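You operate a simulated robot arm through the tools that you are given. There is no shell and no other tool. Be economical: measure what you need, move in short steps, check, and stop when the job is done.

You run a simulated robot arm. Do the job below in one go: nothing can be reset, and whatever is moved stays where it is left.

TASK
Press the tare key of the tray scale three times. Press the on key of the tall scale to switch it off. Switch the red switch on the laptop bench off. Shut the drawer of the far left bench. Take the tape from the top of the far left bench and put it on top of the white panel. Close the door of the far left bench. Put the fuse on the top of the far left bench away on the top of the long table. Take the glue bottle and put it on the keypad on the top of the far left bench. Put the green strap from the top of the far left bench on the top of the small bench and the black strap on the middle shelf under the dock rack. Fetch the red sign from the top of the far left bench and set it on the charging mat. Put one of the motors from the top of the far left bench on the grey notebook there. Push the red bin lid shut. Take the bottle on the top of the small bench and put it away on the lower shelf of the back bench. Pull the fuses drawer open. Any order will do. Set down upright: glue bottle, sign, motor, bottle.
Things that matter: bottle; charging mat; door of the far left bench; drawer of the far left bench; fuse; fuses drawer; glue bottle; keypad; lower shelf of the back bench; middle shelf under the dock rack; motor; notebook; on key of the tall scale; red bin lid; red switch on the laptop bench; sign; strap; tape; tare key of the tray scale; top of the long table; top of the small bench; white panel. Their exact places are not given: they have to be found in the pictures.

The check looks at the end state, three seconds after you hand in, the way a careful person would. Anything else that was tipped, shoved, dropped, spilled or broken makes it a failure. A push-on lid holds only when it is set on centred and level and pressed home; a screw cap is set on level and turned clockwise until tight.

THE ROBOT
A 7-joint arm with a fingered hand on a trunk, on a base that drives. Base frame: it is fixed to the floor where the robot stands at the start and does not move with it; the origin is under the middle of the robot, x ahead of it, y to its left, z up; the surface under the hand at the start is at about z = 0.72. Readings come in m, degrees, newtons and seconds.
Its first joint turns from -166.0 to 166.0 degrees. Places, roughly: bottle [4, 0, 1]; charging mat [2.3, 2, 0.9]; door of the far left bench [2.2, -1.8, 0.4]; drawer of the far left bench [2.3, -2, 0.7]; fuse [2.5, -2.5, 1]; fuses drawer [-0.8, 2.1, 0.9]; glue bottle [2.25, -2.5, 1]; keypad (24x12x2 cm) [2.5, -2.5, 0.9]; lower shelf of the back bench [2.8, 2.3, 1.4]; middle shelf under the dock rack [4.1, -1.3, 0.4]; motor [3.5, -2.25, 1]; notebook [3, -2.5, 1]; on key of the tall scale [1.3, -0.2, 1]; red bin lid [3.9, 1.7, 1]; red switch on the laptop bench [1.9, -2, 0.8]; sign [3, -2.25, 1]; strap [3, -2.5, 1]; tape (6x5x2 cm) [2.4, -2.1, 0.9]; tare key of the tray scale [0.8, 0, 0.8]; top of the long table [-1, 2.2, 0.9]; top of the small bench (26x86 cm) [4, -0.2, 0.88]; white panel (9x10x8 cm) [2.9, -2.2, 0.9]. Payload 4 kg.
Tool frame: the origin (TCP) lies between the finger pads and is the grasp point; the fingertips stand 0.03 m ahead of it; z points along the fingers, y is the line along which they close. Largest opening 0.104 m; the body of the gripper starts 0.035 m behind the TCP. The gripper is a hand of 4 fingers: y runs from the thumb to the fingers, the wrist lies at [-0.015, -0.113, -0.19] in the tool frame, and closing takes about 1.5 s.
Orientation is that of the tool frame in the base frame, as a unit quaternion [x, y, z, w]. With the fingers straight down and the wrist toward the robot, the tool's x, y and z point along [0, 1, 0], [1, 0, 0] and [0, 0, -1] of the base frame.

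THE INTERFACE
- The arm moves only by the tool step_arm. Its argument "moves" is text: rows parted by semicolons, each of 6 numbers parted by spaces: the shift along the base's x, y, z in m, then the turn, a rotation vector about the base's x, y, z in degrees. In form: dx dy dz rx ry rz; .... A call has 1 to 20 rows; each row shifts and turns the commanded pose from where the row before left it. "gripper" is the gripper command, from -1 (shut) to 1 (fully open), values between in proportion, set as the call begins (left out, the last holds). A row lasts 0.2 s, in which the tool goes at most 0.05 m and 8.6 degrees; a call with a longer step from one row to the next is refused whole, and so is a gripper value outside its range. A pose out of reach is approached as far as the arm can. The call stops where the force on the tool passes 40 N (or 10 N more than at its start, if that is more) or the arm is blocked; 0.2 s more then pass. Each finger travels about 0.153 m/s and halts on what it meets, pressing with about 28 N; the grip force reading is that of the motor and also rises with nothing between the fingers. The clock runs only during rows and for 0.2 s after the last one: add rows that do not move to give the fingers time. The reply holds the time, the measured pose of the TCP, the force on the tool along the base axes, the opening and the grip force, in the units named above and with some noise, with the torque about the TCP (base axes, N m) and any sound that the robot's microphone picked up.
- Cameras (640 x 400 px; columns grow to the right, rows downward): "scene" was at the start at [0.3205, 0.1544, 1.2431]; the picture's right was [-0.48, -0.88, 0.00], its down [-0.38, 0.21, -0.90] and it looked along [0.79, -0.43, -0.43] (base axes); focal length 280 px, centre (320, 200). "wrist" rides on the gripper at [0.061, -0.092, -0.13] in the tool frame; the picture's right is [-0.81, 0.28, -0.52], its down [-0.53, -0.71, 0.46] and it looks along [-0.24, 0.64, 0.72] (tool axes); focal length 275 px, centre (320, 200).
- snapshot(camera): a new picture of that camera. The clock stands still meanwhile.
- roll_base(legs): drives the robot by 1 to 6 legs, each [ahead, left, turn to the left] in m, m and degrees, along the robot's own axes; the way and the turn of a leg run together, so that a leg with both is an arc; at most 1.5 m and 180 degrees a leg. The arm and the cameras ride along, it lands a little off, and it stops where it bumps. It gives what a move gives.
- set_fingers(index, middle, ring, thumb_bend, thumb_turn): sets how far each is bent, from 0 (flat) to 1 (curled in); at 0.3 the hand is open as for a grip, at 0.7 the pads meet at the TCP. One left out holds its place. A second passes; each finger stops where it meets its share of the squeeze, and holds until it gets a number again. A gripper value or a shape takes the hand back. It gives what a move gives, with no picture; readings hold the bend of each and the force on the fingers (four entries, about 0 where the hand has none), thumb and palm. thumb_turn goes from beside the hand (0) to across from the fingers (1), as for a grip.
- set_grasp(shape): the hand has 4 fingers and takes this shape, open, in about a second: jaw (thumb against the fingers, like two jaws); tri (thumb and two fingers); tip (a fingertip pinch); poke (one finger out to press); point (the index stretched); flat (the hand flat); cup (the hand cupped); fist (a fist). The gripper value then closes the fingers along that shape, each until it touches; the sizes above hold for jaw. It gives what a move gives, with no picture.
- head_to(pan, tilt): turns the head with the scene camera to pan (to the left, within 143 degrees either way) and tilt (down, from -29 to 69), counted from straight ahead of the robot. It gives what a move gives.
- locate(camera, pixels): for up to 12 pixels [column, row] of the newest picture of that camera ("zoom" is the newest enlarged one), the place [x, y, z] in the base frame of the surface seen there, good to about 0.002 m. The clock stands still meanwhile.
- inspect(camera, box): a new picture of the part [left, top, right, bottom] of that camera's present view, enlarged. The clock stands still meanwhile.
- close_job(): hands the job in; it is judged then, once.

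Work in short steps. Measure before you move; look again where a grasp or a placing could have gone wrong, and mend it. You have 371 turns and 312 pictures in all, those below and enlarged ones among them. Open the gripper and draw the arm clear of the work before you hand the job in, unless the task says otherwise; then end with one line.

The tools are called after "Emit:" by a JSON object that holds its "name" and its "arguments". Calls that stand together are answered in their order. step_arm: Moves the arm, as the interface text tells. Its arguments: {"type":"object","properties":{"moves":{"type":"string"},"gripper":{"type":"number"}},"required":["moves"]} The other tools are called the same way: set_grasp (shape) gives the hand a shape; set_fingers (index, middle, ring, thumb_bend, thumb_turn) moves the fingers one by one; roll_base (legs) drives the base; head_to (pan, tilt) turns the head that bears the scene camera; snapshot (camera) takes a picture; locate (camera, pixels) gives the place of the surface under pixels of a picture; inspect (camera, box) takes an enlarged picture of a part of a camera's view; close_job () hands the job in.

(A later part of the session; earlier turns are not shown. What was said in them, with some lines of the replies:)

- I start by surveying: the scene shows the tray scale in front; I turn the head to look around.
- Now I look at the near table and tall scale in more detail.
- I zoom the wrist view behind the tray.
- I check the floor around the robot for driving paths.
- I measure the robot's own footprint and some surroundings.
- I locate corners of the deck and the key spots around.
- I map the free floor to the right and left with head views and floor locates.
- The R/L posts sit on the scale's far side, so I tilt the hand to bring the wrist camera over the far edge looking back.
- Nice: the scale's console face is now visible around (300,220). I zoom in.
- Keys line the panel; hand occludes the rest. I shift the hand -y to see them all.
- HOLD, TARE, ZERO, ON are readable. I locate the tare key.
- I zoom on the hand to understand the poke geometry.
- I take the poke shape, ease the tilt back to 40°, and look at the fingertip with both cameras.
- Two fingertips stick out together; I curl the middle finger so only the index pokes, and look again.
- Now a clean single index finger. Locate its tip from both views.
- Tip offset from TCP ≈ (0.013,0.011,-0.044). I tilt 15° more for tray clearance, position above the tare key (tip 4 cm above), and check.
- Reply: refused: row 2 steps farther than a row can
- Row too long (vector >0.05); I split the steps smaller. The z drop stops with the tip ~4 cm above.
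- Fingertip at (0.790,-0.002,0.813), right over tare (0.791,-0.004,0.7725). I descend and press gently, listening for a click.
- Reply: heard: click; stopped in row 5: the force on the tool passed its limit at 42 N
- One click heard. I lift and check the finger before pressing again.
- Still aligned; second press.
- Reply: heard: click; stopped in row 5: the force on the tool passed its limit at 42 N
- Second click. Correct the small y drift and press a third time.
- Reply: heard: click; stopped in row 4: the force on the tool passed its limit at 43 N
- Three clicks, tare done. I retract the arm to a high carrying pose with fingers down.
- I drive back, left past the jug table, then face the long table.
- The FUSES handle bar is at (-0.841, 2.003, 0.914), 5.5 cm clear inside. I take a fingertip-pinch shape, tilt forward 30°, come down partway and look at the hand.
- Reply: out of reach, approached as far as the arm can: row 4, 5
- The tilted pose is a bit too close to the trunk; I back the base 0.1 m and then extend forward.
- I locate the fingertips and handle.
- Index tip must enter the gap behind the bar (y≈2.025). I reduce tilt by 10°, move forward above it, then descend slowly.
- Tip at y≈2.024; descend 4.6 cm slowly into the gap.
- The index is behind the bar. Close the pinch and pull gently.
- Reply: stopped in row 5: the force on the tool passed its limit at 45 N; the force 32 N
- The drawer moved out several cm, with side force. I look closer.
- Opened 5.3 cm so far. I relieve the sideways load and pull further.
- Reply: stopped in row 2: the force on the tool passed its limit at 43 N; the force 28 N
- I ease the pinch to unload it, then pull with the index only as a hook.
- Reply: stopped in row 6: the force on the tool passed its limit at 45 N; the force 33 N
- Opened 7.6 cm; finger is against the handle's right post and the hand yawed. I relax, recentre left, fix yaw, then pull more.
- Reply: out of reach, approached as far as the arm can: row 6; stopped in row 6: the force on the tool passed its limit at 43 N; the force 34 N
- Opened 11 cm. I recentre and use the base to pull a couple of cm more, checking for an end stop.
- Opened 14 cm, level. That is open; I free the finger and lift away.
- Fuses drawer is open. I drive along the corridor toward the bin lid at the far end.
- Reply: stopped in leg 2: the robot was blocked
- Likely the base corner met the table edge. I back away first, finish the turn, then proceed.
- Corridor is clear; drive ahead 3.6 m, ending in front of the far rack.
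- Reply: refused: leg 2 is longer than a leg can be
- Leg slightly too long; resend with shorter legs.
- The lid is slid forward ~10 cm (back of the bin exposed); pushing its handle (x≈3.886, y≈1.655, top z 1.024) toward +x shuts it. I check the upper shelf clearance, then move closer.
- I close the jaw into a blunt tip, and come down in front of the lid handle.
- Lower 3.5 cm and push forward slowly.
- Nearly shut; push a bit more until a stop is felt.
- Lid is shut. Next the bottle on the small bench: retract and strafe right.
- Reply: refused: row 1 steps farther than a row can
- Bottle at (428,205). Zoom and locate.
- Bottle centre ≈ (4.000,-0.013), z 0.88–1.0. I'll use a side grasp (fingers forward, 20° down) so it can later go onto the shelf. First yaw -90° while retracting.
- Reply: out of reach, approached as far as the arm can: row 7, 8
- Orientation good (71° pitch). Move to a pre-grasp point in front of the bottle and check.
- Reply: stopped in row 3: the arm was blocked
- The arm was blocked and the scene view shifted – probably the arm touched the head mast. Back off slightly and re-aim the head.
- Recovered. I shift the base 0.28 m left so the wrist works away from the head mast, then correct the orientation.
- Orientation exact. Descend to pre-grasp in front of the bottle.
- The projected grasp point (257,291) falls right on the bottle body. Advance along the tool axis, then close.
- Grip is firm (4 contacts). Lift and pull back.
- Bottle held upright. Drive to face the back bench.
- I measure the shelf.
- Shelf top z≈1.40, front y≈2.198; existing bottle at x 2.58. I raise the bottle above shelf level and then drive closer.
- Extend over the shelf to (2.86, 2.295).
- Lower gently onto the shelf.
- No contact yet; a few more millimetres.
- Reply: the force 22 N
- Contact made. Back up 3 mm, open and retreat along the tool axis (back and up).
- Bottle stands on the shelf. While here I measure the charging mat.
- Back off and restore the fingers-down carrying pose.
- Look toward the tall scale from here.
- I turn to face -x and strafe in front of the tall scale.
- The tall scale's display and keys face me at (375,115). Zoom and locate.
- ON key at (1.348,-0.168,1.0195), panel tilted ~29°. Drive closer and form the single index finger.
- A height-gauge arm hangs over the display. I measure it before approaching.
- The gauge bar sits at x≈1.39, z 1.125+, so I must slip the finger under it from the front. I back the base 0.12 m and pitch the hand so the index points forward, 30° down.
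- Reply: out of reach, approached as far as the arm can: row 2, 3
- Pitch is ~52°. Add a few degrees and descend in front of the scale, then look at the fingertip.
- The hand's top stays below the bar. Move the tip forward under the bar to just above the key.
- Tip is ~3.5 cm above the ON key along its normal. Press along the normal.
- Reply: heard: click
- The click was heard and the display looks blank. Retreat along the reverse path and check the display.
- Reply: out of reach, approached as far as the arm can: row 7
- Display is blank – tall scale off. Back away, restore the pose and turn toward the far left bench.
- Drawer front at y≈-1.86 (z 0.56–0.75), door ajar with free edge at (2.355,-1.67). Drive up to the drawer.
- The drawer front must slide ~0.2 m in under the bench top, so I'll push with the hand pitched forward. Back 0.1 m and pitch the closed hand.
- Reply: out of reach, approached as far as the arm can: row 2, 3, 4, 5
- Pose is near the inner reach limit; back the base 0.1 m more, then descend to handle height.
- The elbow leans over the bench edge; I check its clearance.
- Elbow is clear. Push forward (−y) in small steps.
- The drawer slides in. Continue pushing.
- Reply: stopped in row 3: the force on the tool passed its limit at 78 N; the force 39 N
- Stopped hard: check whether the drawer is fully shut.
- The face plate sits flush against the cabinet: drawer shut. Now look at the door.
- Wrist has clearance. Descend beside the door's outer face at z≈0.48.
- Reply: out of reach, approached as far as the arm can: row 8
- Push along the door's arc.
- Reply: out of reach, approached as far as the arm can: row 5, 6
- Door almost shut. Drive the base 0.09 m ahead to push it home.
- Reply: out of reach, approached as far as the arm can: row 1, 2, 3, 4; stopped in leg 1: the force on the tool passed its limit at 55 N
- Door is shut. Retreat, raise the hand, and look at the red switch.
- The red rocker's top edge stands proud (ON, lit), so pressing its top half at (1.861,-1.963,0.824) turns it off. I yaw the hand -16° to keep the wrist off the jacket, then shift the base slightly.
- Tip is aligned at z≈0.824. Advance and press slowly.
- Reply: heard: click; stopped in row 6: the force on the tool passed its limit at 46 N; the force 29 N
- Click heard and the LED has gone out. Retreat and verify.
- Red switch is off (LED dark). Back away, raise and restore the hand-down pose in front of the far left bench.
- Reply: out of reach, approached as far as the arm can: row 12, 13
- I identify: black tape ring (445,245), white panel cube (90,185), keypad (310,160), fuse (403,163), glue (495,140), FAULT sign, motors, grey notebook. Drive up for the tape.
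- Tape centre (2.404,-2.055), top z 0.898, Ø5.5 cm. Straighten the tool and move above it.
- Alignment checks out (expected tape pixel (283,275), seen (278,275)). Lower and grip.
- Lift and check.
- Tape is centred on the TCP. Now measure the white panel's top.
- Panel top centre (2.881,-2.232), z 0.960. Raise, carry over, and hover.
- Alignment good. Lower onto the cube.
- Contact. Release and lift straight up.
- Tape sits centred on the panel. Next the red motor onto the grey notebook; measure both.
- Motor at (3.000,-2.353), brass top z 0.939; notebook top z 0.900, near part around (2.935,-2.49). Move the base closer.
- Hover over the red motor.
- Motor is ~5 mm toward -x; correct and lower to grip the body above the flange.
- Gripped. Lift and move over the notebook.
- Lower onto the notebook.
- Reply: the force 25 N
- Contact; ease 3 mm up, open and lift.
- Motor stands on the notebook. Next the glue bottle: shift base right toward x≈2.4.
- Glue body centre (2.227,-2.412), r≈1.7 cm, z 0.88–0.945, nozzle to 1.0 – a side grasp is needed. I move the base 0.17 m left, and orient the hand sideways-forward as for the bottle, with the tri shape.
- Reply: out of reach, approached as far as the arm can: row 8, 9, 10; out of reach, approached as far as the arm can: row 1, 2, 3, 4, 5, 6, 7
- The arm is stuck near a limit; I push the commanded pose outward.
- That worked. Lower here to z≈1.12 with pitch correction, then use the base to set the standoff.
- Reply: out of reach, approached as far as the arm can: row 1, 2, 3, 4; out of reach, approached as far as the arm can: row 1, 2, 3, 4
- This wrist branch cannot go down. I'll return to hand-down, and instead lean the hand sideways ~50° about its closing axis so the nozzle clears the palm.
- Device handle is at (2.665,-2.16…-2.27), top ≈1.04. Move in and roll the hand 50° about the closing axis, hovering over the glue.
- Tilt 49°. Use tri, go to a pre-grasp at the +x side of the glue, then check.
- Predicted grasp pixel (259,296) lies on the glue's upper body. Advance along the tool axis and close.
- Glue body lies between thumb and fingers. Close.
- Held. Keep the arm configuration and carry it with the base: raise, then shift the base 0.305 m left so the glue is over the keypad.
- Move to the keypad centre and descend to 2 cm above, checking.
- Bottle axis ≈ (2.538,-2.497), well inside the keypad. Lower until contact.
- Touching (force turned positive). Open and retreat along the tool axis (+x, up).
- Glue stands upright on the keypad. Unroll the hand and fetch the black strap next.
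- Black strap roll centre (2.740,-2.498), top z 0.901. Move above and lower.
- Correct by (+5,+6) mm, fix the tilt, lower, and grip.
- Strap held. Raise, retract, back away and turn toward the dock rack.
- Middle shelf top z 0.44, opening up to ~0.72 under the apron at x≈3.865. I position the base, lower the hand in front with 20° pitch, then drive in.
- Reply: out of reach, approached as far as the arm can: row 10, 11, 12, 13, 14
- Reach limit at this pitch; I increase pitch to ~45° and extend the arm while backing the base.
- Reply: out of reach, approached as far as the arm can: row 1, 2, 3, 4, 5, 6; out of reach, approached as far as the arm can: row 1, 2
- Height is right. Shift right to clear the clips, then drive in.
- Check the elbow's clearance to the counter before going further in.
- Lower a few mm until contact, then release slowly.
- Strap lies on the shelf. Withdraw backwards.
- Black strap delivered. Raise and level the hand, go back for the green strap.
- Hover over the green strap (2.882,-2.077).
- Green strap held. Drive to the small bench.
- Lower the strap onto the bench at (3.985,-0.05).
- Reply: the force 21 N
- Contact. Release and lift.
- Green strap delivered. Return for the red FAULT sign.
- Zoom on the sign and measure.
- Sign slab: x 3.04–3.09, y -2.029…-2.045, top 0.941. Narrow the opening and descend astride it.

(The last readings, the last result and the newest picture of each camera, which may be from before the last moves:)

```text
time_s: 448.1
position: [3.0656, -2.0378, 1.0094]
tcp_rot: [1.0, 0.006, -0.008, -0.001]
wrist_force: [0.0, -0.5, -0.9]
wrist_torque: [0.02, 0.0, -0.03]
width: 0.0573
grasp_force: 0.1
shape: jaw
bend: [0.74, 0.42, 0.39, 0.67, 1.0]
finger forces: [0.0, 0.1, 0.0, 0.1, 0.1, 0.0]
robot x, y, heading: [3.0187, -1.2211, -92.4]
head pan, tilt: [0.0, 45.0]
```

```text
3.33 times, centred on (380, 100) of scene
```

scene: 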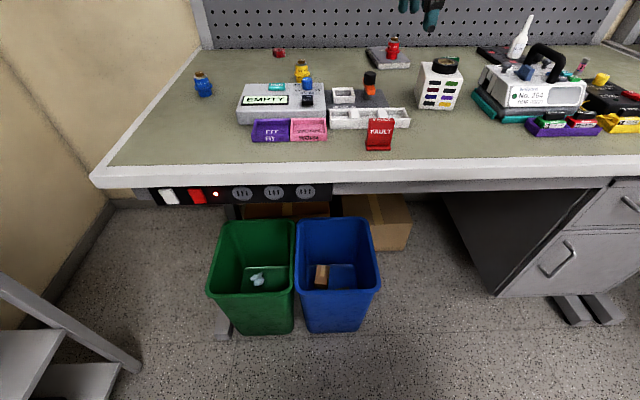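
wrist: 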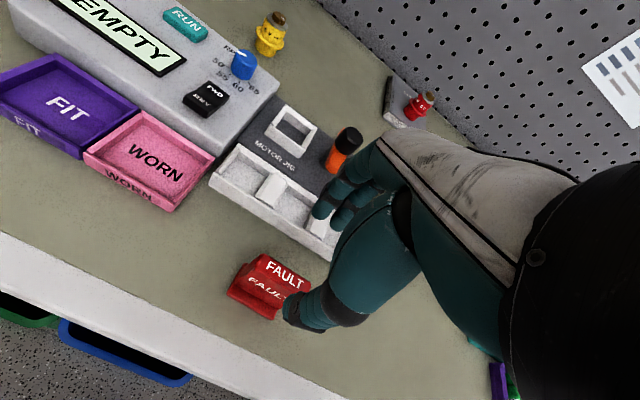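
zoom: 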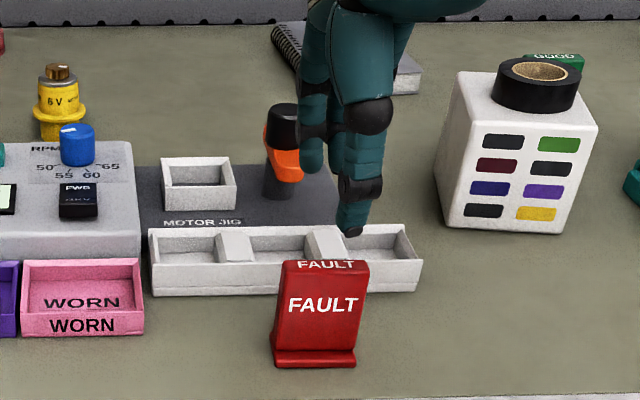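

Aligned (expected (285,274)). Lower and grip.

Emit:
{"name": "step_arm", "arguments": {"moves": "0 0 -0.03 0 0 0;0 0 -0.02 0 0 0;0 0 -0.02 0 0 0;0 0 -0.014 0 0 0;0 0 0 0 0 0"}}

Emit:
{"name": "inspect", "arguments": {"camera": "wrist", "box": [220, 180, 400, 340]}}

```text
time_s: 449.3
position: [3.0659, -2.0389, 0.9242]
tcp_rot: [1.0, 0.006, -0.008, 0.0]
wrist_force: [0.5, 0.2, -0.1]
wrist_torque: [0.03, -0.05, 0.01]
width: 0.0573
grasp_force: 0.1
shape: jaw
bend: [0.74, 0.42, 0.39, 0.67, 1.0]
finger forces: [0.0, 0.1, 0.0, 0.1, 0.1, 0.0]
robot x, y, heading: [3.017, -1.2222, -92.2]
head pan, tilt: [0.0, 45.0]
```

```text
2.50 times, centred on (310, 260) of wrist
```

zoom: 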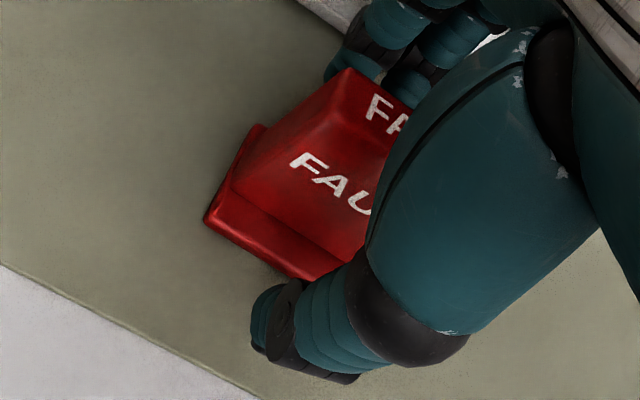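

Sign is between thumb and fingers. Close and lift.

Emit:
{"name": "step_arm", "arguments": {"moves": "0 0 0 0 0 0;0 0 0 0 0 0;0 0 0 0 0 0;0 0 0 0 0 0;0 0 0 0 0 0", "gripper": -1}}

Emit:
{"name": "step_arm", "arguments": {"moves": "0 0 0.02 0 0 0;0 0 0.04 0 0 0;0 0 0.04 0 0 0;0 0 0.045 0 0 0;0 0 0.045 0 0 0;0 0 0.045 0 0 0;0 0 0 0 0 0"}}

Emit:
{"name": "snapshot", "arguments": {"camera": "wrist"}}

Emit:
{"name": "head_to", "arguments": {"pan": 0, "tilt": 20}}

Emit:
{"name": "inspect", "arguments": {"camera": "scene", "box": [240, 60, 440, 220]}}

```text
time_s: 450.5
position: [3.0658, -2.0385, 0.9225]
tcp_rot: [1.0, 0.006, -0.009, -0.002]
wrist_force: [-0.4, 0.3, -0.2]
wrist_torque: [0.02, -0.01, -0.01]
width: 0.009
grasp_force: 27.6
shape: jaw
bend: [0.72, 0.65, 0.68, 0.73, 1.0]
finger forces: [16.2, 6.9, 2.9, 0.0, 26.0, 0.1]
robot x, y, heading: [3.0204, -1.219, -92.5]
head pan, tilt: [0.0, 45.0]
```

```text
time_s: 452.1
position: [3.0652, -2.0393, 1.1585]
tcp_rot: [1.0, 0.006, -0.007, -0.001]
wrist_force: [-0.2, -0.6, -0.5]
wrist_torque: [0.01, 0.02, -0.04]
width: 0.0093
grasp_force: 27.6
shape: jaw
bend: [0.72, 0.65, 0.68, 0.73, 1.0]
finger forces: [16.5, 6.8, 2.9, 0.0, 25.9, 0.0]
robot x, y, heading: [3.0151, -1.2212, -92.5]
head pan, tilt: [0.0, 45.0]
```

```text
78 pictures are left
```

wrist: 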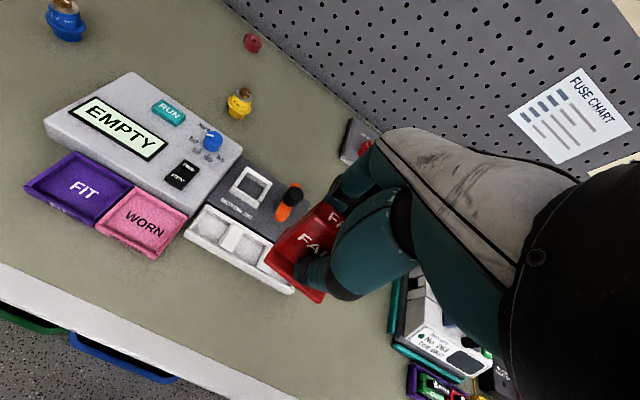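

```text
time_s: 452.9
position: [3.066, -2.0386, 1.1582]
tcp_rot: [1.0, 0.007, -0.007, 0.001]
wrist_force: [0.0, -0.4, -1.0]
wrist_torque: [0.0, 0.0, -0.03]
width: 0.0091
grasp_force: 28.1
shape: jaw
bend: [0.72, 0.65, 0.68, 0.73, 1.0]
finger forces: [16.5, 6.7, 3.0, 0.0, 25.9, 0.0]
robot x, y, heading: [3.018, -1.2185, -92.2]
head pan, tilt: [0.0, 20.0]
```

```text
2.50 times, centred on (340, 140) of scene
```

zoom: 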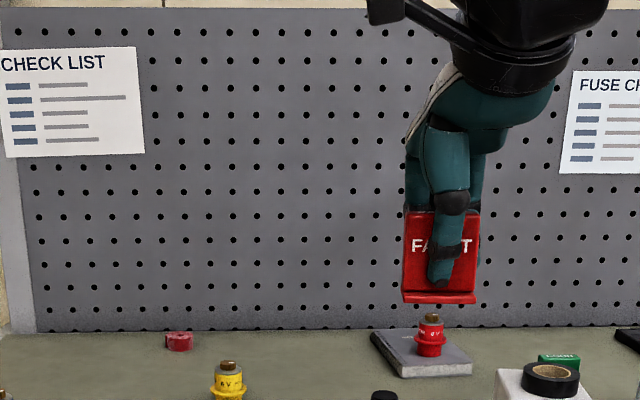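

Sign held upright. Drive to the charging mat.

Emit:
{"name": "roll_base", "arguments": {"legs": [[-0.35, 0, 0], [0, 0, 92], [0, 1.4, 0], [-0.68, 0.48, 0], [0, 0, 90]]}}

Emit:
{"name": "head_to", "arguments": {"pan": 0, "tilt": 40}}

Emit:
{"name": "snapshot", "arguments": {"camera": "scene"}}

Emit:
{"name": "snapshot", "arguments": {"camera": "wrist"}}

```text
time_s: 473.5
position: [2.3214, 1.8415, 1.158]
tcp_rot: [-0.014, 1.0, -0.001, 0.008]
wrist_force: [-0.1, -0.1, -0.9]
wrist_torque: [-0.04, 0.01, 0.01]
width: 0.0089
grasp_force: 27.8
shape: jaw
bend: [0.72, 0.66, 0.7, 0.74, 1.0]
finger forces: [16.2, 6.3, 2.7, 0.0, 25.2, 0.1]
robot x, y, heading: [2.3836, 1.0218, 88.5]
head pan, tilt: [0.0, 20.0]
```

```text
time_s: 474.4
position: [2.3211, 1.8409, 1.1578]
tcp_rot: [-0.014, 1.0, 0.0, 0.008]
wrist_force: [0.8, 0.1, -0.9]
wrist_torque: [0.01, -0.01, 0.03]
width: 0.0088
grasp_force: 28.4
shape: jaw
bend: [0.72, 0.66, 0.7, 0.74, 1.0]
finger forces: [16.2, 6.2, 2.9, 0.1, 25.2, 0.1]
robot x, y, heading: [2.3837, 1.0211, 88.6]
head pan, tilt: [0.0, 40.0]
```

```text
76 pictures are left
```

scene: 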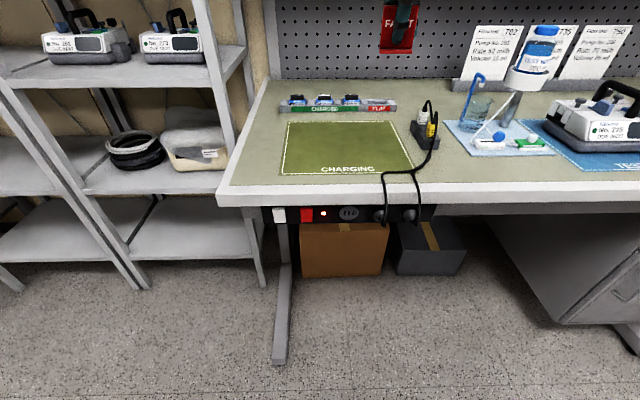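

```text
75 pictures are left
```

wrist: 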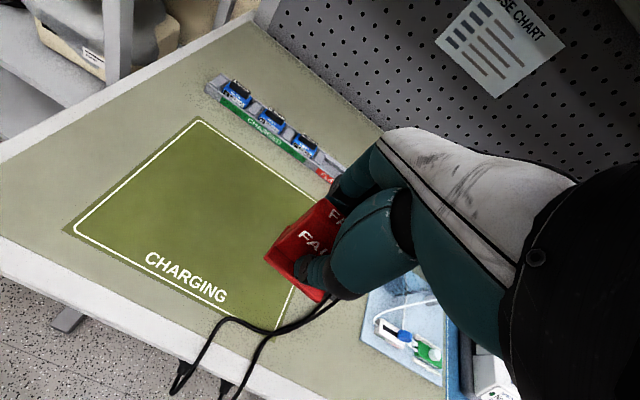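

Emit:
{"name": "roll_base", "arguments": {"legs": [[0.1, 0, 0]]}}

Emit:
{"name": "step_arm", "arguments": {"moves": "-0.03 0.015 -0.03 0 0 0;-0.03 0.015 -0.03 0 0 0;0 0 -0.045 0 0 0;0 0 -0.045 0 0 0;0 0 -0.045 0 0 0;0 0 -0.02 0 0 0;0 0 0 0 0 0"}}

Emit:
{"name": "inspect", "arguments": {"camera": "scene", "box": [250, 60, 450, 220]}}

```text
time_s: 475.5
position: [2.3231, 1.9415, 1.1572]
tcp_rot: [-0.015, 1.0, -0.001, 0.008]
wrist_force: [-0.3, -0.6, -0.1]
wrist_torque: [0.01, 0.0, 0.0]
width: 0.0086
grasp_force: 28.0
shape: jaw
bend: [0.72, 0.66, 0.7, 0.74, 1.0]
finger forces: [16.2, 6.3, 2.7, 0.0, 25.2, 0.1]
robot x, y, heading: [2.3826, 1.1237, 88.7]
head pan, tilt: [0.0, 40.0]
```

```text
time_s: 477.1
position: [2.2652, 1.97, 0.9426]
tcp_rot: [-0.015, 1.0, 0.0, 0.008]
wrist_force: [0.3, 0.1, 0.6]
wrist_torque: [0.01, 0.0, 0.01]
width: 0.0087
grasp_force: 27.3
shape: jaw
bend: [0.72, 0.66, 0.7, 0.74, 1.0]
finger forces: [16.2, 6.3, 2.9, 0.0, 25.2, 0.0]
robot x, y, heading: [2.3845, 1.125, 88.6]
head pan, tilt: [0.0, 40.0]
```

```text
2.50 times, centred on (350, 140) of scene
```

zoom: 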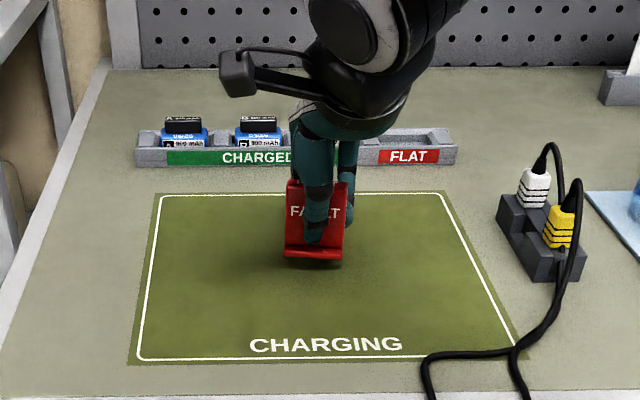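

Lower gently to contact.

Emit:
{"name": "step_arm", "arguments": {"moves": "0 0 -0.012 0 0 0;0 0 -0.004 0 0 0;0 0 -0.002 0 0 0;0 0 0 0 0 0"}}

Emit:
{"name": "step_arm", "arguments": {"moves": "0 0 -0.002 0 0 0;0 0 -0.002 0 0 0;0 0 0 0 0 0"}}

Emit:
{"name": "inspect", "arguments": {"camera": "wrist", "box": [220, 180, 400, 340]}}

```text
time_s: 478.1
position: [2.2646, 1.9721, 0.9254]
tcp_rot: [-0.015, 1.0, -0.001, 0.008]
wrist_force: [-0.4, -0.2, -0.7]
wrist_torque: [0.03, 0.04, 0.02]
width: 0.009
grasp_force: 27.3
shape: jaw
bend: [0.72, 0.66, 0.7, 0.74, 1.0]
finger forces: [16.3, 6.1, 2.8, 0.0, 25.3, 0.0]
robot x, y, heading: [2.3883, 1.1233, 88.6]
head pan, tilt: [0.0, 40.0]
```

```text
time_s: 478.9
position: [2.2643, 1.9721, 0.9227]
tcp_rot: [-0.014, 1.0, 0.0, 0.008]
wrist_force: [0.6, -2.4, 12.0]
wrist_torque: [0.0, -0.02, -0.03]
width: 0.0096
grasp_force: 27.8
shape: jaw
bend: [0.72, 0.66, 0.7, 0.74, 1.0]
finger forces: [16.9, 6.9, 3.0, 0.1, 29.1, 0.1]
robot x, y, heading: [2.3862, 1.1234, 88.8]
head pan, tilt: [0.0, 40.0]
```

```text
2.50 times, centred on (310, 260) of wrist
```

zoom: 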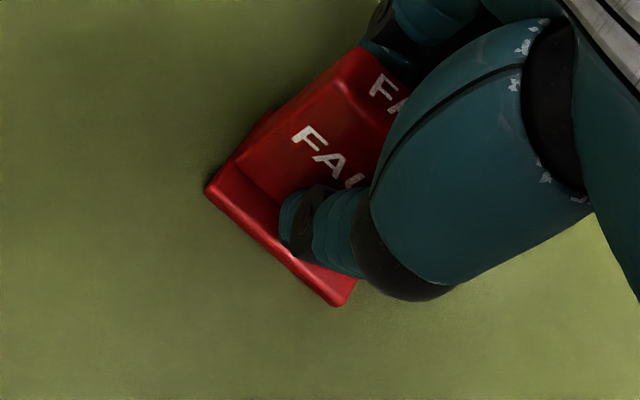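

Contact. Release and lift straight up.

Emit:
{"name": "step_arm", "arguments": {"moves": "0 0 0 0 0 0;0 0 0 0 0 0;0 0 0 0 0 0;0 0 0 0 0 0;0 0 0 0 0 0", "gripper": 0.1}}

Emit:
{"name": "step_arm", "arguments": {"moves": "0 0 0.02 0 0 0;0 0 0.03 0 0 0;0 0 0.045 0 0 0;0 0 0.045 0 0 0;0 0 0.045 0 0 0;0 0 0.045 0 0 0;0 0 0 0 0 0"}}

Emit:
{"name": "inspect", "arguments": {"camera": "scene", "box": [250, 60, 450, 220]}}

```text
time_s: 480.1
position: [2.2638, 1.9716, 0.9207]
tcp_rot: [-0.015, 1.0, -0.001, 0.008]
wrist_force: [-0.3, -0.7, -0.8]
wrist_torque: [-0.01, -0.03, -0.02]
width: 0.0565
grasp_force: 0.1
shape: jaw
bend: [0.74, 0.43, 0.39, 0.67, 1.0]
finger forces: [0.0, 0.0, 0.0, 0.0, 0.1, 0.1]
robot x, y, heading: [2.3864, 1.122, 88.6]
head pan, tilt: [0.0, 40.0]
```

```text
time_s: 481.7
position: [2.2623, 1.9699, 1.1519]
tcp_rot: [-0.014, 1.0, 0.0, 0.008]
wrist_force: [-0.4, 0.3, 0.1]
wrist_torque: [0.03, 0.0, 0.01]
width: 0.0571
grasp_force: 0.0
shape: jaw
bend: [0.74, 0.43, 0.39, 0.67, 1.0]
finger forces: [0.0, 0.1, 0.0, 0.1, 0.0, 0.1]
robot x, y, heading: [2.3893, 1.1198, 88.6]
head pan, tilt: [0.0, 40.0]
```

```text
2.50 times, centred on (350, 140) of scene
```

zoom: 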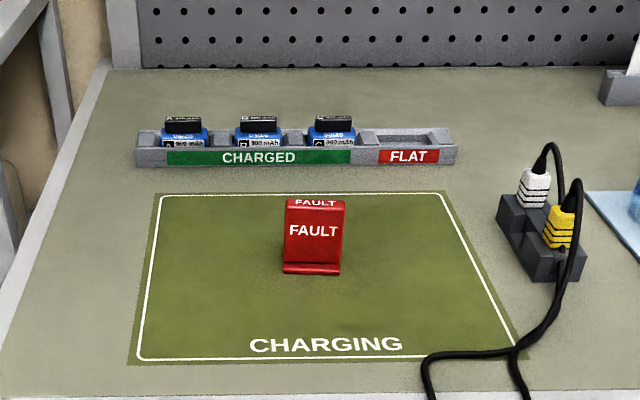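

Sign stands on the charging mat. Last item: the fuse. Drive back to the far left bench.

Emit:
{"name": "roll_base", "arguments": {"legs": [[-0.15, 0, 0], [0, 0, -88.6], [0.3, -1.4, 0], [0, 0, -90], [0.9, -0.22, 0]]}}

Emit:
{"name": "snapshot", "arguments": {"camera": "scene"}}

Emit:
{"name": "snapshot", "arguments": {"camera": "wrist"}}

```text
time_s: 502.0
position: [2.4294, -2.2014, 1.1511]
tcp_rot: [1.0, -0.018, -0.008, 0.0]
wrist_force: [-0.9, 0.9, 0.3]
wrist_torque: [-0.01, -0.03, 0.05]
width: 0.057
grasp_force: 0.1
shape: jaw
bend: [0.74, 0.43, 0.39, 0.67, 1.0]
finger forces: [0.0, 0.1, 0.0, 0.0, 0.1, 0.1]
robot x, y, heading: [2.3631, -1.3452, -95.0]
head pan, tilt: [0.0, 40.0]
```

```text
71 pictures are left
```

scene: 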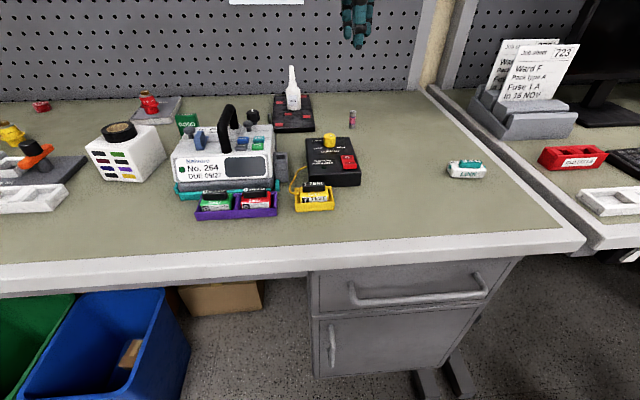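

```text
70 pictures are left
```

wrist: 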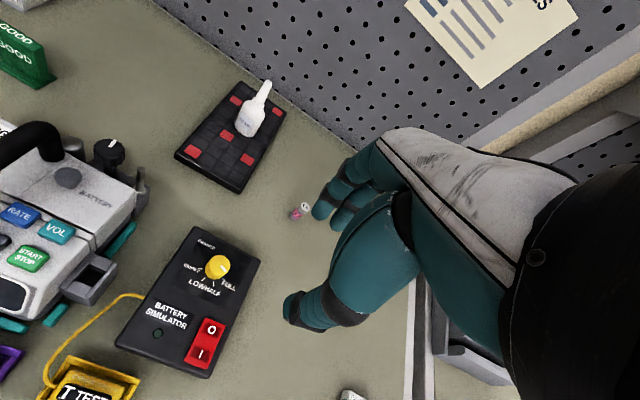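

Emit:
{"name": "roll_base", "arguments": {"legs": [[0.13, 0, 4.5]]}}

Emit:
{"name": "snapshot", "arguments": {"camera": "wrist"}}

Emit:
{"name": "inspect", "arguments": {"camera": "scene", "box": [320, 80, 400, 140]}}

```text
time_s: 503.3
position: [2.4914, -2.3195, 1.1524]
tcp_rot: [1.0, 0.021, -0.007, 0.0]
wrist_force: [0.0, -0.1, -0.2]
wrist_torque: [0.01, 0.03, -0.04]
width: 0.057
grasp_force: 0.1
shape: jaw
bend: [0.74, 0.43, 0.39, 0.67, 1.0]
finger forces: [0.0, 0.1, 0.0, 0.1, 0.0, 0.0]
robot x, y, heading: [2.3516, -1.4773, -90.6]
head pan, tilt: [0.0, 40.0]
```

```text
69 pictures are left
```

wrist: 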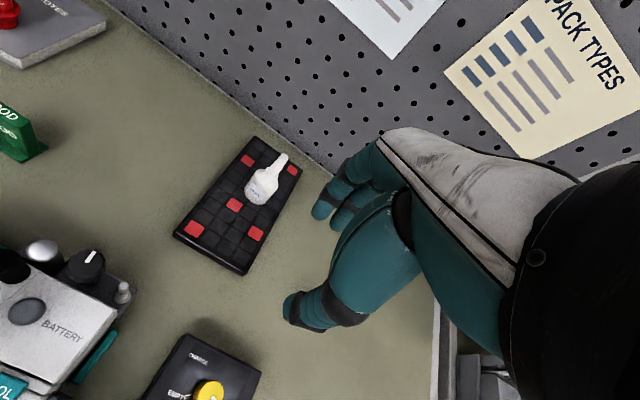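

```text
6.67 times, centred on (360, 110) of scene
```

zoom: 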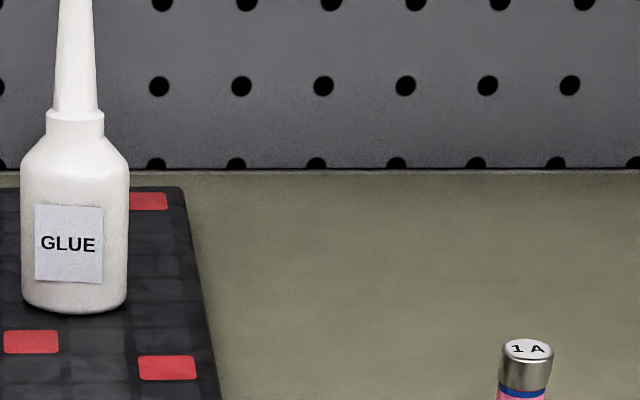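

Emit:
{"name": "locate", "arguments": {"camera": "zoom", "pixels": [[528, 348], [520, 375], [505, 380], [548, 375]]}}

Emit:
{"name": "step_arm", "arguments": {"moves": "-0.035 -0.023 0 0 0 -2.4;-0.035 -0.024 0 0 0 0;-0.034 -0.024 0 0 0 0;0 0 -0.045 0 0 0;0 0 -0.045 0 0 0;0 0 -0.03 0 0 0;0 0 0 0 0 0", "gripper": 0.2}}

Emit:
{"name": "snapshot", "arguments": {"camera": "wrist"}}

```text
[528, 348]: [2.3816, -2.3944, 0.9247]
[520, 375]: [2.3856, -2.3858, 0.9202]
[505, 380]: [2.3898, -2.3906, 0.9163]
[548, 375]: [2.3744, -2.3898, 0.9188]
```

```text
time_s: 504.9
position: [2.3872, -2.3925, 1.0303]
tcp_rot: [1.0, 0.0, -0.008, -0.001]
wrist_force: [0.2, 0.1, -1.0]
wrist_torque: [0.0, 0.01, 0.0]
width: 0.0621
grasp_force: 0.0
shape: jaw
bend: [0.29, 0.41, 0.37, 0.65, 1.0]
finger forces: [0.0, 0.0, 0.0, 0.0, 0.0, 0.0]
robot x, y, heading: [2.3557, -1.4773, -90.8]
head pan, tilt: [0.0, 40.0]
```

```text
67 pictures are left
```

wrist: 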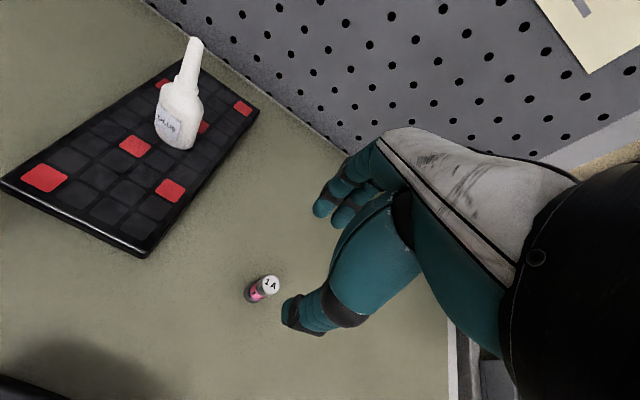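

Fuse top at (271,284) vs predicted (267,285): nearly centred. Lower and grip.

Emit:
{"name": "step_arm", "arguments": {"moves": "-0.003 0 -0.04 0 0 0;0 0 -0.035 0 0 0;0 0 -0.02 0 0 0;0 0 -0.018 0 0 0;0 0 0 0 0 0"}}

Emit:
{"name": "step_arm", "arguments": {"moves": "0 0 0 0 0 0;0 0 0 0 0 0;0 0 0 0 0 0;0 0 0 0 0 0;0 0 0 0 0 0", "gripper": -1}}

Emit:
{"name": "snapshot", "arguments": {"camera": "wrist"}}

```text
time_s: 506.1
position: [2.3835, -2.3929, 0.9177]
tcp_rot: [1.0, 0.0, -0.007, -0.001]
wrist_force: [-0.6, -0.2, 0.1]
wrist_torque: [0.01, -0.04, 0.02]
width: 0.062
grasp_force: 0.1
shape: jaw
bend: [0.29, 0.41, 0.37, 0.65, 1.0]
finger forces: [0.0, 0.1, 0.0, 0.0, 0.1, 0.0]
robot x, y, heading: [2.357, -1.4764, -90.8]
head pan, tilt: [0.0, 40.0]
```

```text
time_s: 507.3
position: [2.384, -2.3923, 0.917]
tcp_rot: [1.0, 0.0, -0.008, -0.001]
wrist_force: [-0.1, -0.2, -0.8]
wrist_torque: [0.04, -0.01, 0.03]
width: 0.0092
grasp_force: 27.9
shape: jaw
bend: [0.72, 0.65, 0.7, 0.74, 1.0]
finger forces: [14.1, 9.7, 0.0, 0.0, 23.5, 0.1]
robot x, y, heading: [2.3577, -1.4757, -90.6]
head pan, tilt: [0.0, 40.0]
```

```text
66 pictures are left
```

wrist: 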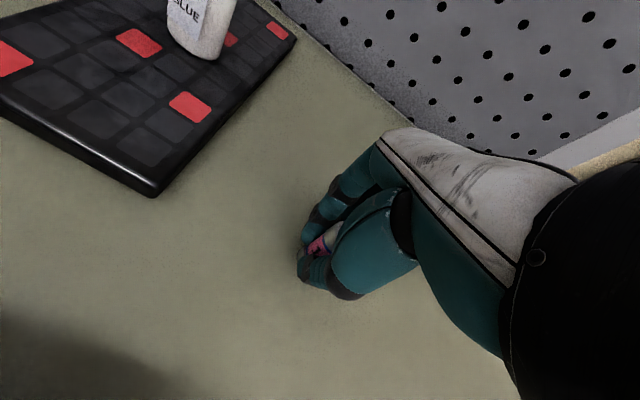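

Fuse gripped. Lift and drive the long way to the long table.

Emit:
{"name": "step_arm", "arguments": {"moves": "0 0 0.02 0 0 0;0 0 0.04 0 0 0;0 0 0.045 0 0 0;0 0 0.045 0 0 0;0 0 0.045 0 0 0;0 0.02 0.045 0 0 0;0 0.04 0.02 0 0 0;0 0.04 0 0 0 0;0 0.03 0 0 0 0;0 0 0 0 0 0"}}

Emit:
{"name": "snapshot", "arguments": {"camera": "wrist"}}

Emit:
{"name": "roll_base", "arguments": {"legs": [[-0.75, 0, 0], [0, 0.25, 0], [0, 0, 90.7], [0, 1.45, 0], [-0.35, 0.63, 0]]}}

```text
time_s: 509.5
position: [2.381, -2.2604, 1.1768]
tcp_rot: [1.0, -0.001, -0.009, -0.001]
wrist_force: [-0.7, 0.4, -1.1]
wrist_torque: [0.0, 0.03, -0.01]
width: 0.0097
grasp_force: 28.0
shape: jaw
bend: [0.72, 0.65, 0.7, 0.74, 1.0]
finger forces: [14.5, 10.9, 0.1, 0.0, 23.5, 0.1]
robot x, y, heading: [2.3533, -1.4765, -91.0]
head pan, tilt: [0.0, 40.0]
```

```text
65 pictures are left
```

wrist: 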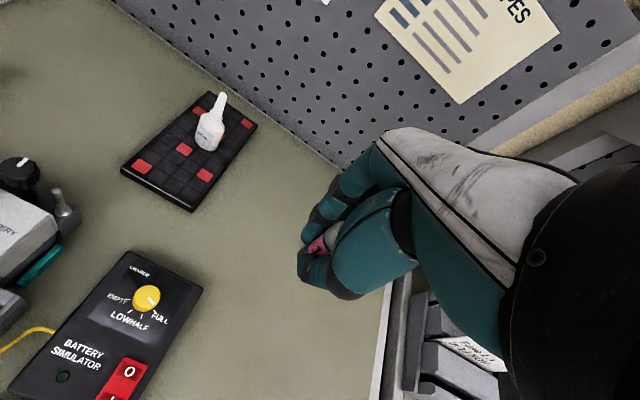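

```text
time_s: 529.3
position: [3.0622, 1.4404, 1.1775]
tcp_rot: [0.699, 0.715, -0.006, 0.006]
wrist_force: [0.2, -0.1, -0.7]
wrist_torque: [0.01, -0.02, 0.02]
width: 0.0092
grasp_force: 28.0
shape: jaw
bend: [0.72, 0.65, 0.7, 0.75, 1.0]
finger forces: [14.9, 11.0, 0.1, 0.0, 22.8, 0.0]
robot x, y, heading: [2.276, 1.3939, 0.9]
head pan, tilt: [0.0, 40.0]
```

Reverse along the corridor toward the long table.

Emit:
{"name": "roll_base", "arguments": {"legs": [[0, 0, -0.9], [-1.45, 0, 0], [-1.45, 0, 0], [-0.28, 0, 0]]}}

Emit:
{"name": "head_to", "arguments": {"pan": 85, "tilt": 25}}

Emit:
{"name": "snapshot", "arguments": {"camera": "scene"}}

```text
time_s: 545.3
position: [-0.1425, 1.4504, 1.1769]
tcp_rot: [0.701, 0.713, -0.006, 0.005]
wrist_force: [0.9, -0.2, 0.1]
wrist_torque: [0.02, 0.0, -0.01]
width: 0.0092
grasp_force: 28.4
shape: jaw
bend: [0.72, 0.65, 0.7, 0.75, 1.0]
finger forces: [15.0, 11.2, 0.0, 0.0, 23.0, 0.1]
robot x, y, heading: [-0.931, 1.4113, 0.4]
head pan, tilt: [0.0, 40.0]
```

```text
time_s: 546.9
position: [-0.1415, 1.4478, 1.1763]
tcp_rot: [0.701, 0.713, -0.006, 0.005]
wrist_force: [0.2, -0.8, 0.4]
wrist_torque: [-0.03, 0.0, 0.0]
width: 0.0091
grasp_force: 28.1
shape: jaw
bend: [0.72, 0.65, 0.7, 0.75, 1.0]
finger forces: [14.9, 11.2, 0.1, 0.0, 22.9, 0.0]
robot x, y, heading: [-0.9295, 1.4087, 0.5]
head pan, tilt: [85.0, 25.0]
```

```text
64 pictures are left
```

scene: 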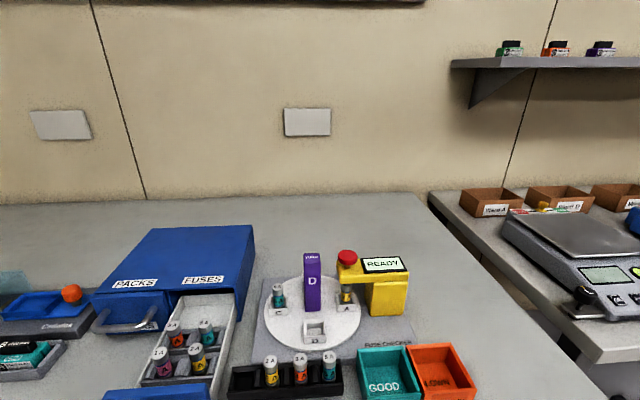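

Emit:
{"name": "roll_base", "arguments": {"legs": [[0, -0.1, 0], [0, 0, 89.5]]}}

Emit:
{"name": "head_to", "arguments": {"pan": 0, "tilt": 40}}

Emit:
{"name": "snapshot", "arguments": {"camera": "scene"}}

Emit:
{"name": "snapshot", "arguments": {"camera": "wrist"}}

```text
time_s: 551.9
position: [-0.9782, 2.0966, 1.178]
tcp_rot: [-0.016, 1.0, -0.001, 0.008]
wrist_force: [-0.2, 0.3, 0.2]
wrist_torque: [-0.01, 0.02, 0.0]
width: 0.0092
grasp_force: 28.1
shape: jaw
bend: [0.72, 0.65, 0.7, 0.75, 1.0]
finger forces: [14.6, 12.9, 0.0, 0.1, 22.2, 0.0]
robot x, y, heading: [-0.9294, 1.3092, 91.0]
head pan, tilt: [85.0, 25.0]
```

```text
time_s: 553.5
position: [-0.9798, 2.0956, 1.1761]
tcp_rot: [-0.016, 1.0, -0.001, 0.008]
wrist_force: [0.0, 0.5, 1.0]
wrist_torque: [0.0, -0.01, -0.02]
width: 0.0093
grasp_force: 27.6
shape: jaw
bend: [0.72, 0.65, 0.7, 0.75, 1.0]
finger forces: [14.7, 12.8, 0.0, 0.0, 22.3, 0.0]
robot x, y, heading: [-0.9332, 1.3123, 91.0]
head pan, tilt: [0.0, 40.0]
```

```text
63 pictures are left
```

scene: 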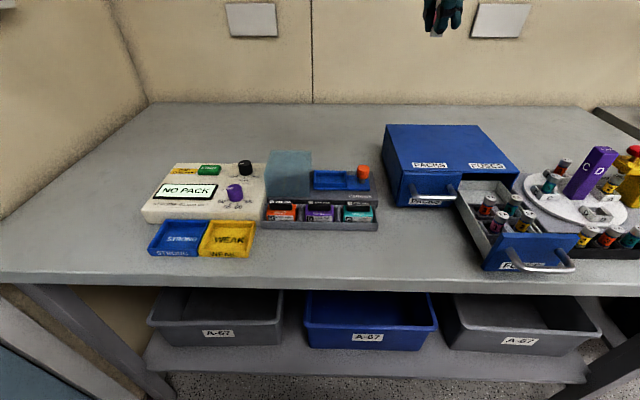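

```text
62 pictures are left
```

wrist: 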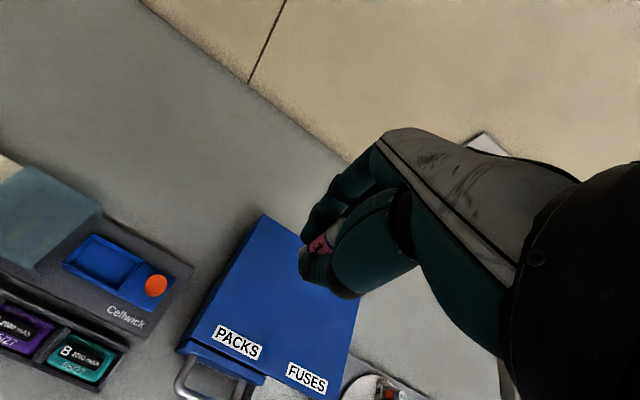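

Emit:
{"name": "locate", "arguments": {"camera": "scene", "pixels": [[415, 240], [415, 260], [380, 225], [460, 240], [410, 205], [330, 255], [415, 280], [485, 268]]}}

```text
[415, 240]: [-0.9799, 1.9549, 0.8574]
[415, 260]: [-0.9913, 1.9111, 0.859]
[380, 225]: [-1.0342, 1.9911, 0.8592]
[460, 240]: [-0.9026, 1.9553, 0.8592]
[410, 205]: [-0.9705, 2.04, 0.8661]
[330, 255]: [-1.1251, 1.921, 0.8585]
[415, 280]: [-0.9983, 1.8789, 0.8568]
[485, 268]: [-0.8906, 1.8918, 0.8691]
```

Free spot (-0.978,1.945). Back the base 0.1 m and lower the fuse there.

Emit:
{"name": "roll_base", "arguments": {"legs": [[-0.1, 0, 0]]}}

Emit:
{"name": "step_arm", "arguments": {"moves": "0 -0.025 -0.03 0 0 0;0 -0.025 -0.03 0 0 0;0 0 -0.045 0 0 0;0 0 -0.045 0 0 0;0 0 -0.045 0 0 0;0 0 -0.03 0 0 0;0 0 -0.03 0 0 0;0 0 0 0 0 0"}}

Emit:
{"name": "snapshot", "arguments": {"camera": "wrist"}}

Emit:
{"name": "snapshot", "arguments": {"camera": "scene"}}

```text
time_s: 554.7
position: [-0.978, 1.9968, 1.1778]
tcp_rot: [-0.017, 1.0, 0.0, 0.007]
wrist_force: [-0.1, -0.2, -0.7]
wrist_torque: [0.0, 0.04, 0.01]
width: 0.0094
grasp_force: 28.0
shape: jaw
bend: [0.72, 0.65, 0.7, 0.75, 1.0]
finger forces: [14.6, 12.8, 0.0, 0.0, 22.1, 0.1]
robot x, y, heading: [-0.9277, 1.209, 91.0]
head pan, tilt: [0.0, 40.0]
```

```text
time_s: 556.5
position: [-0.9782, 1.9442, 0.9221]
tcp_rot: [-0.017, 1.0, -0.001, 0.009]
wrist_force: [0.2, -0.4, 0.0]
wrist_torque: [0.01, 0.01, 0.0]
width: 0.0094
grasp_force: 27.7
shape: jaw
bend: [0.72, 0.65, 0.7, 0.75, 1.0]
finger forces: [15.0, 13.6, 0.0, 0.0, 22.2, 0.1]
robot x, y, heading: [-0.9283, 1.2109, 91.2]
head pan, tilt: [0.0, 40.0]
```

```text
61 pictures are left
```

wrist: 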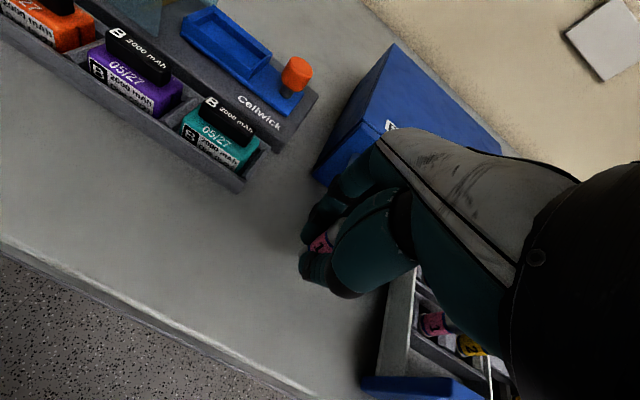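

```text
60 pictures are left
```

scene: 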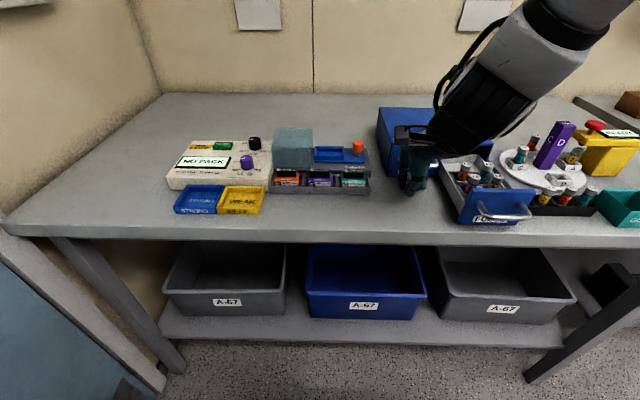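

Lower to contact.

Emit:
{"name": "step_arm", "arguments": {"moves": "0 0 -0.015 0 0 0;0 0 -0.006 0 0 0;0 0 -0.002 0 0 0;0 0 0 0 0 0"}}

Emit:
{"name": "step_arm", "arguments": {"moves": "0 0 -0.002 0 0 0;0 0 -0.002 0 0 0;0 0 0 0 0 0"}}

```text
time_s: 557.5
position: [-0.9784, 1.9456, 0.899]
tcp_rot: [-0.017, 1.0, -0.001, 0.008]
wrist_force: [-0.3, -0.4, 0.1]
wrist_torque: [0.02, 0.0, -0.01]
width: 0.0093
grasp_force: 27.9
shape: jaw
bend: [0.72, 0.65, 0.7, 0.75, 1.0]
finger forces: [15.0, 13.7, 0.1, 0.1, 22.2, 0.0]
robot x, y, heading: [-0.9293, 1.2113, 91.1]
head pan, tilt: [0.0, 40.0]
```

```text
time_s: 558.3
position: [-0.9802, 1.9461, 0.8965]
tcp_rot: [-0.016, 1.0, 0.0, 0.009]
wrist_force: [-0.8, -1.7, 13.5]
wrist_torque: [0.11, -0.02, 0.02]
width: 0.0094
grasp_force: 27.6
shape: jaw
bend: [0.72, 0.64, 0.7, 0.75, 1.0]
finger forces: [15.7, 14.5, 0.0, 0.0, 26.5, 0.0]
robot x, y, heading: [-0.9292, 1.2083, 91.1]
head pan, tilt: [0.0, 40.0]
```

Contact. Release slightly and lift.

Emit:
{"name": "step_arm", "arguments": {"moves": "0 0 0 0 0 0;0 0 0 0 0 0;0 0 0 0 0 0;0 0 0 0 0 0", "gripper": 0}}

Emit:
{"name": "step_arm", "arguments": {"moves": "0 0 0.02 0 0 0;0 0 0.03 0 0 0;0 0 0.045 0 0 0;0 0 0.045 0 0 0;0 0 0.045 0 0 0;0 0 0.045 0 0 0;0 0 0 0 0 0"}}

Emit:
{"name": "snapshot", "arguments": {"camera": "scene"}}

Emit:
{"name": "inspect", "arguments": {"camera": "scene", "box": [340, 110, 560, 250]}}

```text
time_s: 559.3
position: [-0.9793, 1.9443, 0.8951]
tcp_rot: [-0.017, 1.0, -0.002, 0.008]
wrist_force: [2.3, -16.6, -11.3]
wrist_torque: [-0.29, 0.19, -0.37]
width: 0.047
grasp_force: 0.1
shape: jaw
bend: [0.74, 0.52, 0.43, 0.7, 1.0]
finger forces: [0.0, 15.1, 4.1, 0.0, 0.0, 0.0]
robot x, y, heading: [-0.9262, 1.2094, 91.3]
head pan, tilt: [0.0, 40.0]
```

```text
time_s: 560.9
position: [-0.978, 1.947, 1.1242]
tcp_rot: [-0.017, 1.0, 0.0, 0.007]
wrist_force: [0.7, -0.2, -1.0]
wrist_torque: [0.01, 0.01, 0.03]
width: 0.0517
grasp_force: 0.0
shape: jaw
bend: [0.74, 0.45, 0.41, 0.7, 1.0]
finger forces: [0.0, 0.0, 0.0, 0.0, 0.0, 0.0]
robot x, y, heading: [-0.9267, 1.2079, 91.6]
head pan, tilt: [0.0, 40.0]
```

```text
59 pictures are left
```

scene: 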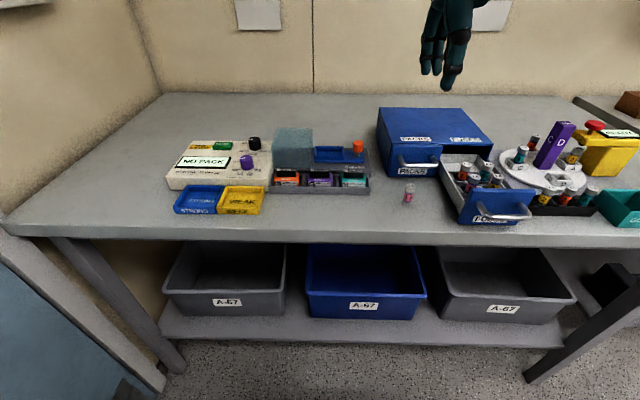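

```text
2.86 times, centred on (450, 180) of scene
```

zoom: 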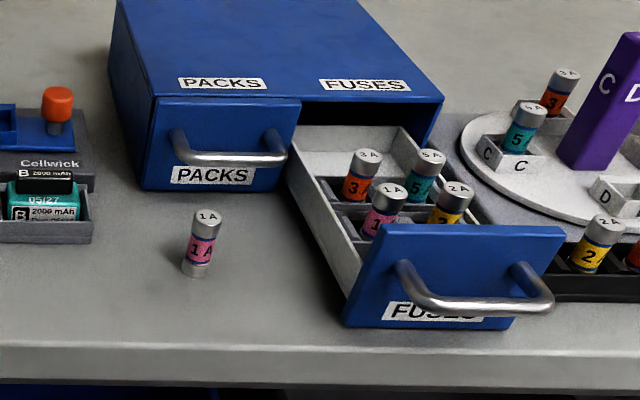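

Fuse stands on the table. During opening a finger pressed toward the PACKS handle; verify nothing shifted.

Emit:
{"name": "locate", "arguments": {"camera": "zoom", "pixels": [[220, 125], [165, 140], [220, 160], [150, 170], [280, 120], [230, 95], [400, 90], [120, 40], [360, 10], [201, 215], [198, 262], [440, 240]]}}

```text
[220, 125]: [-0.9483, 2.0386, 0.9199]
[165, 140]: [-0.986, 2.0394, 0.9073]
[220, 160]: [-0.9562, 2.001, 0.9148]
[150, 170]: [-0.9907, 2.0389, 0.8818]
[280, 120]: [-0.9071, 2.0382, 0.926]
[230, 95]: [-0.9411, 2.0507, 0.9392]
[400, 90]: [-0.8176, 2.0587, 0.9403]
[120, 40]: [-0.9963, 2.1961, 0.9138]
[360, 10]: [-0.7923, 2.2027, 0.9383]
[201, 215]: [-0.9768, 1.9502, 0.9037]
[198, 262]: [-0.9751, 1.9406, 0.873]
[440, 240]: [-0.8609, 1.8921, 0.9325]
```

PACKS drawer face is still at y=2.0386 (unchanged), fuses drawer open. Open the hand and raise it clear.

Emit:
{"name": "step_arm", "arguments": {"moves": "0 -0.02 0.04 0 0 0;0 -0.03 0.04 0 0 0;0 -0.03 0.03 0 0 0;0 0 0 0 0 0;0 0 0 0 0 0", "gripper": 1}}

Emit:
{"name": "head_to", "arguments": {"pan": -125, "tilt": 25}}

Emit:
{"name": "snapshot", "arguments": {"camera": "scene"}}

```text
time_s: 562.1
position: [-0.9776, 1.8661, 1.2342]
tcp_rot: [-0.016, 1.0, -0.001, 0.008]
wrist_force: [1.0, 0.4, 0.1]
wrist_torque: [-0.03, 0.0, 0.04]
width: 0.1041
grasp_force: 0.0
shape: jaw
bend: [0.3, 0.3, 0.3, 0.3, 0.98]
finger forces: [0.1, 0.0, 0.1, 0.0, 0.0, 0.0]
robot x, y, heading: [-0.9272, 1.2089, 91.1]
head pan, tilt: [0.0, 40.0]
```

```text
time_s: 564.1
position: [-0.9767, 1.8667, 1.2327]
tcp_rot: [-0.017, 1.0, 0.0, 0.007]
wrist_force: [0.5, -0.3, 0.5]
wrist_torque: [-0.01, 0.0, 0.01]
width: 0.1036
grasp_force: 0.0
shape: jaw
bend: [0.3, 0.3, 0.3, 0.3, 0.98]
finger forces: [0.0, 0.0, 0.0, 0.1, 0.0, 0.0]
robot x, y, heading: [-0.9233, 1.2116, 91.4]
head pan, tilt: [-125.0, 25.0]
```

```text
57 pictures are left
```

scene: 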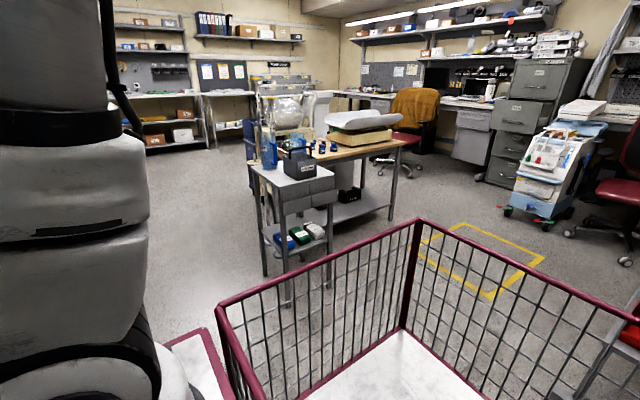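

All tasks are done, the room looks undisturbed, and the arm is clear with the gripper open. I hand in the job.

Emit:
{"name": "close_job", "arguments": {}}

```text
The job is handed in.
```

All the steps in the task are done and the job is handed in. The gripper is open and the arm is clear of the work.
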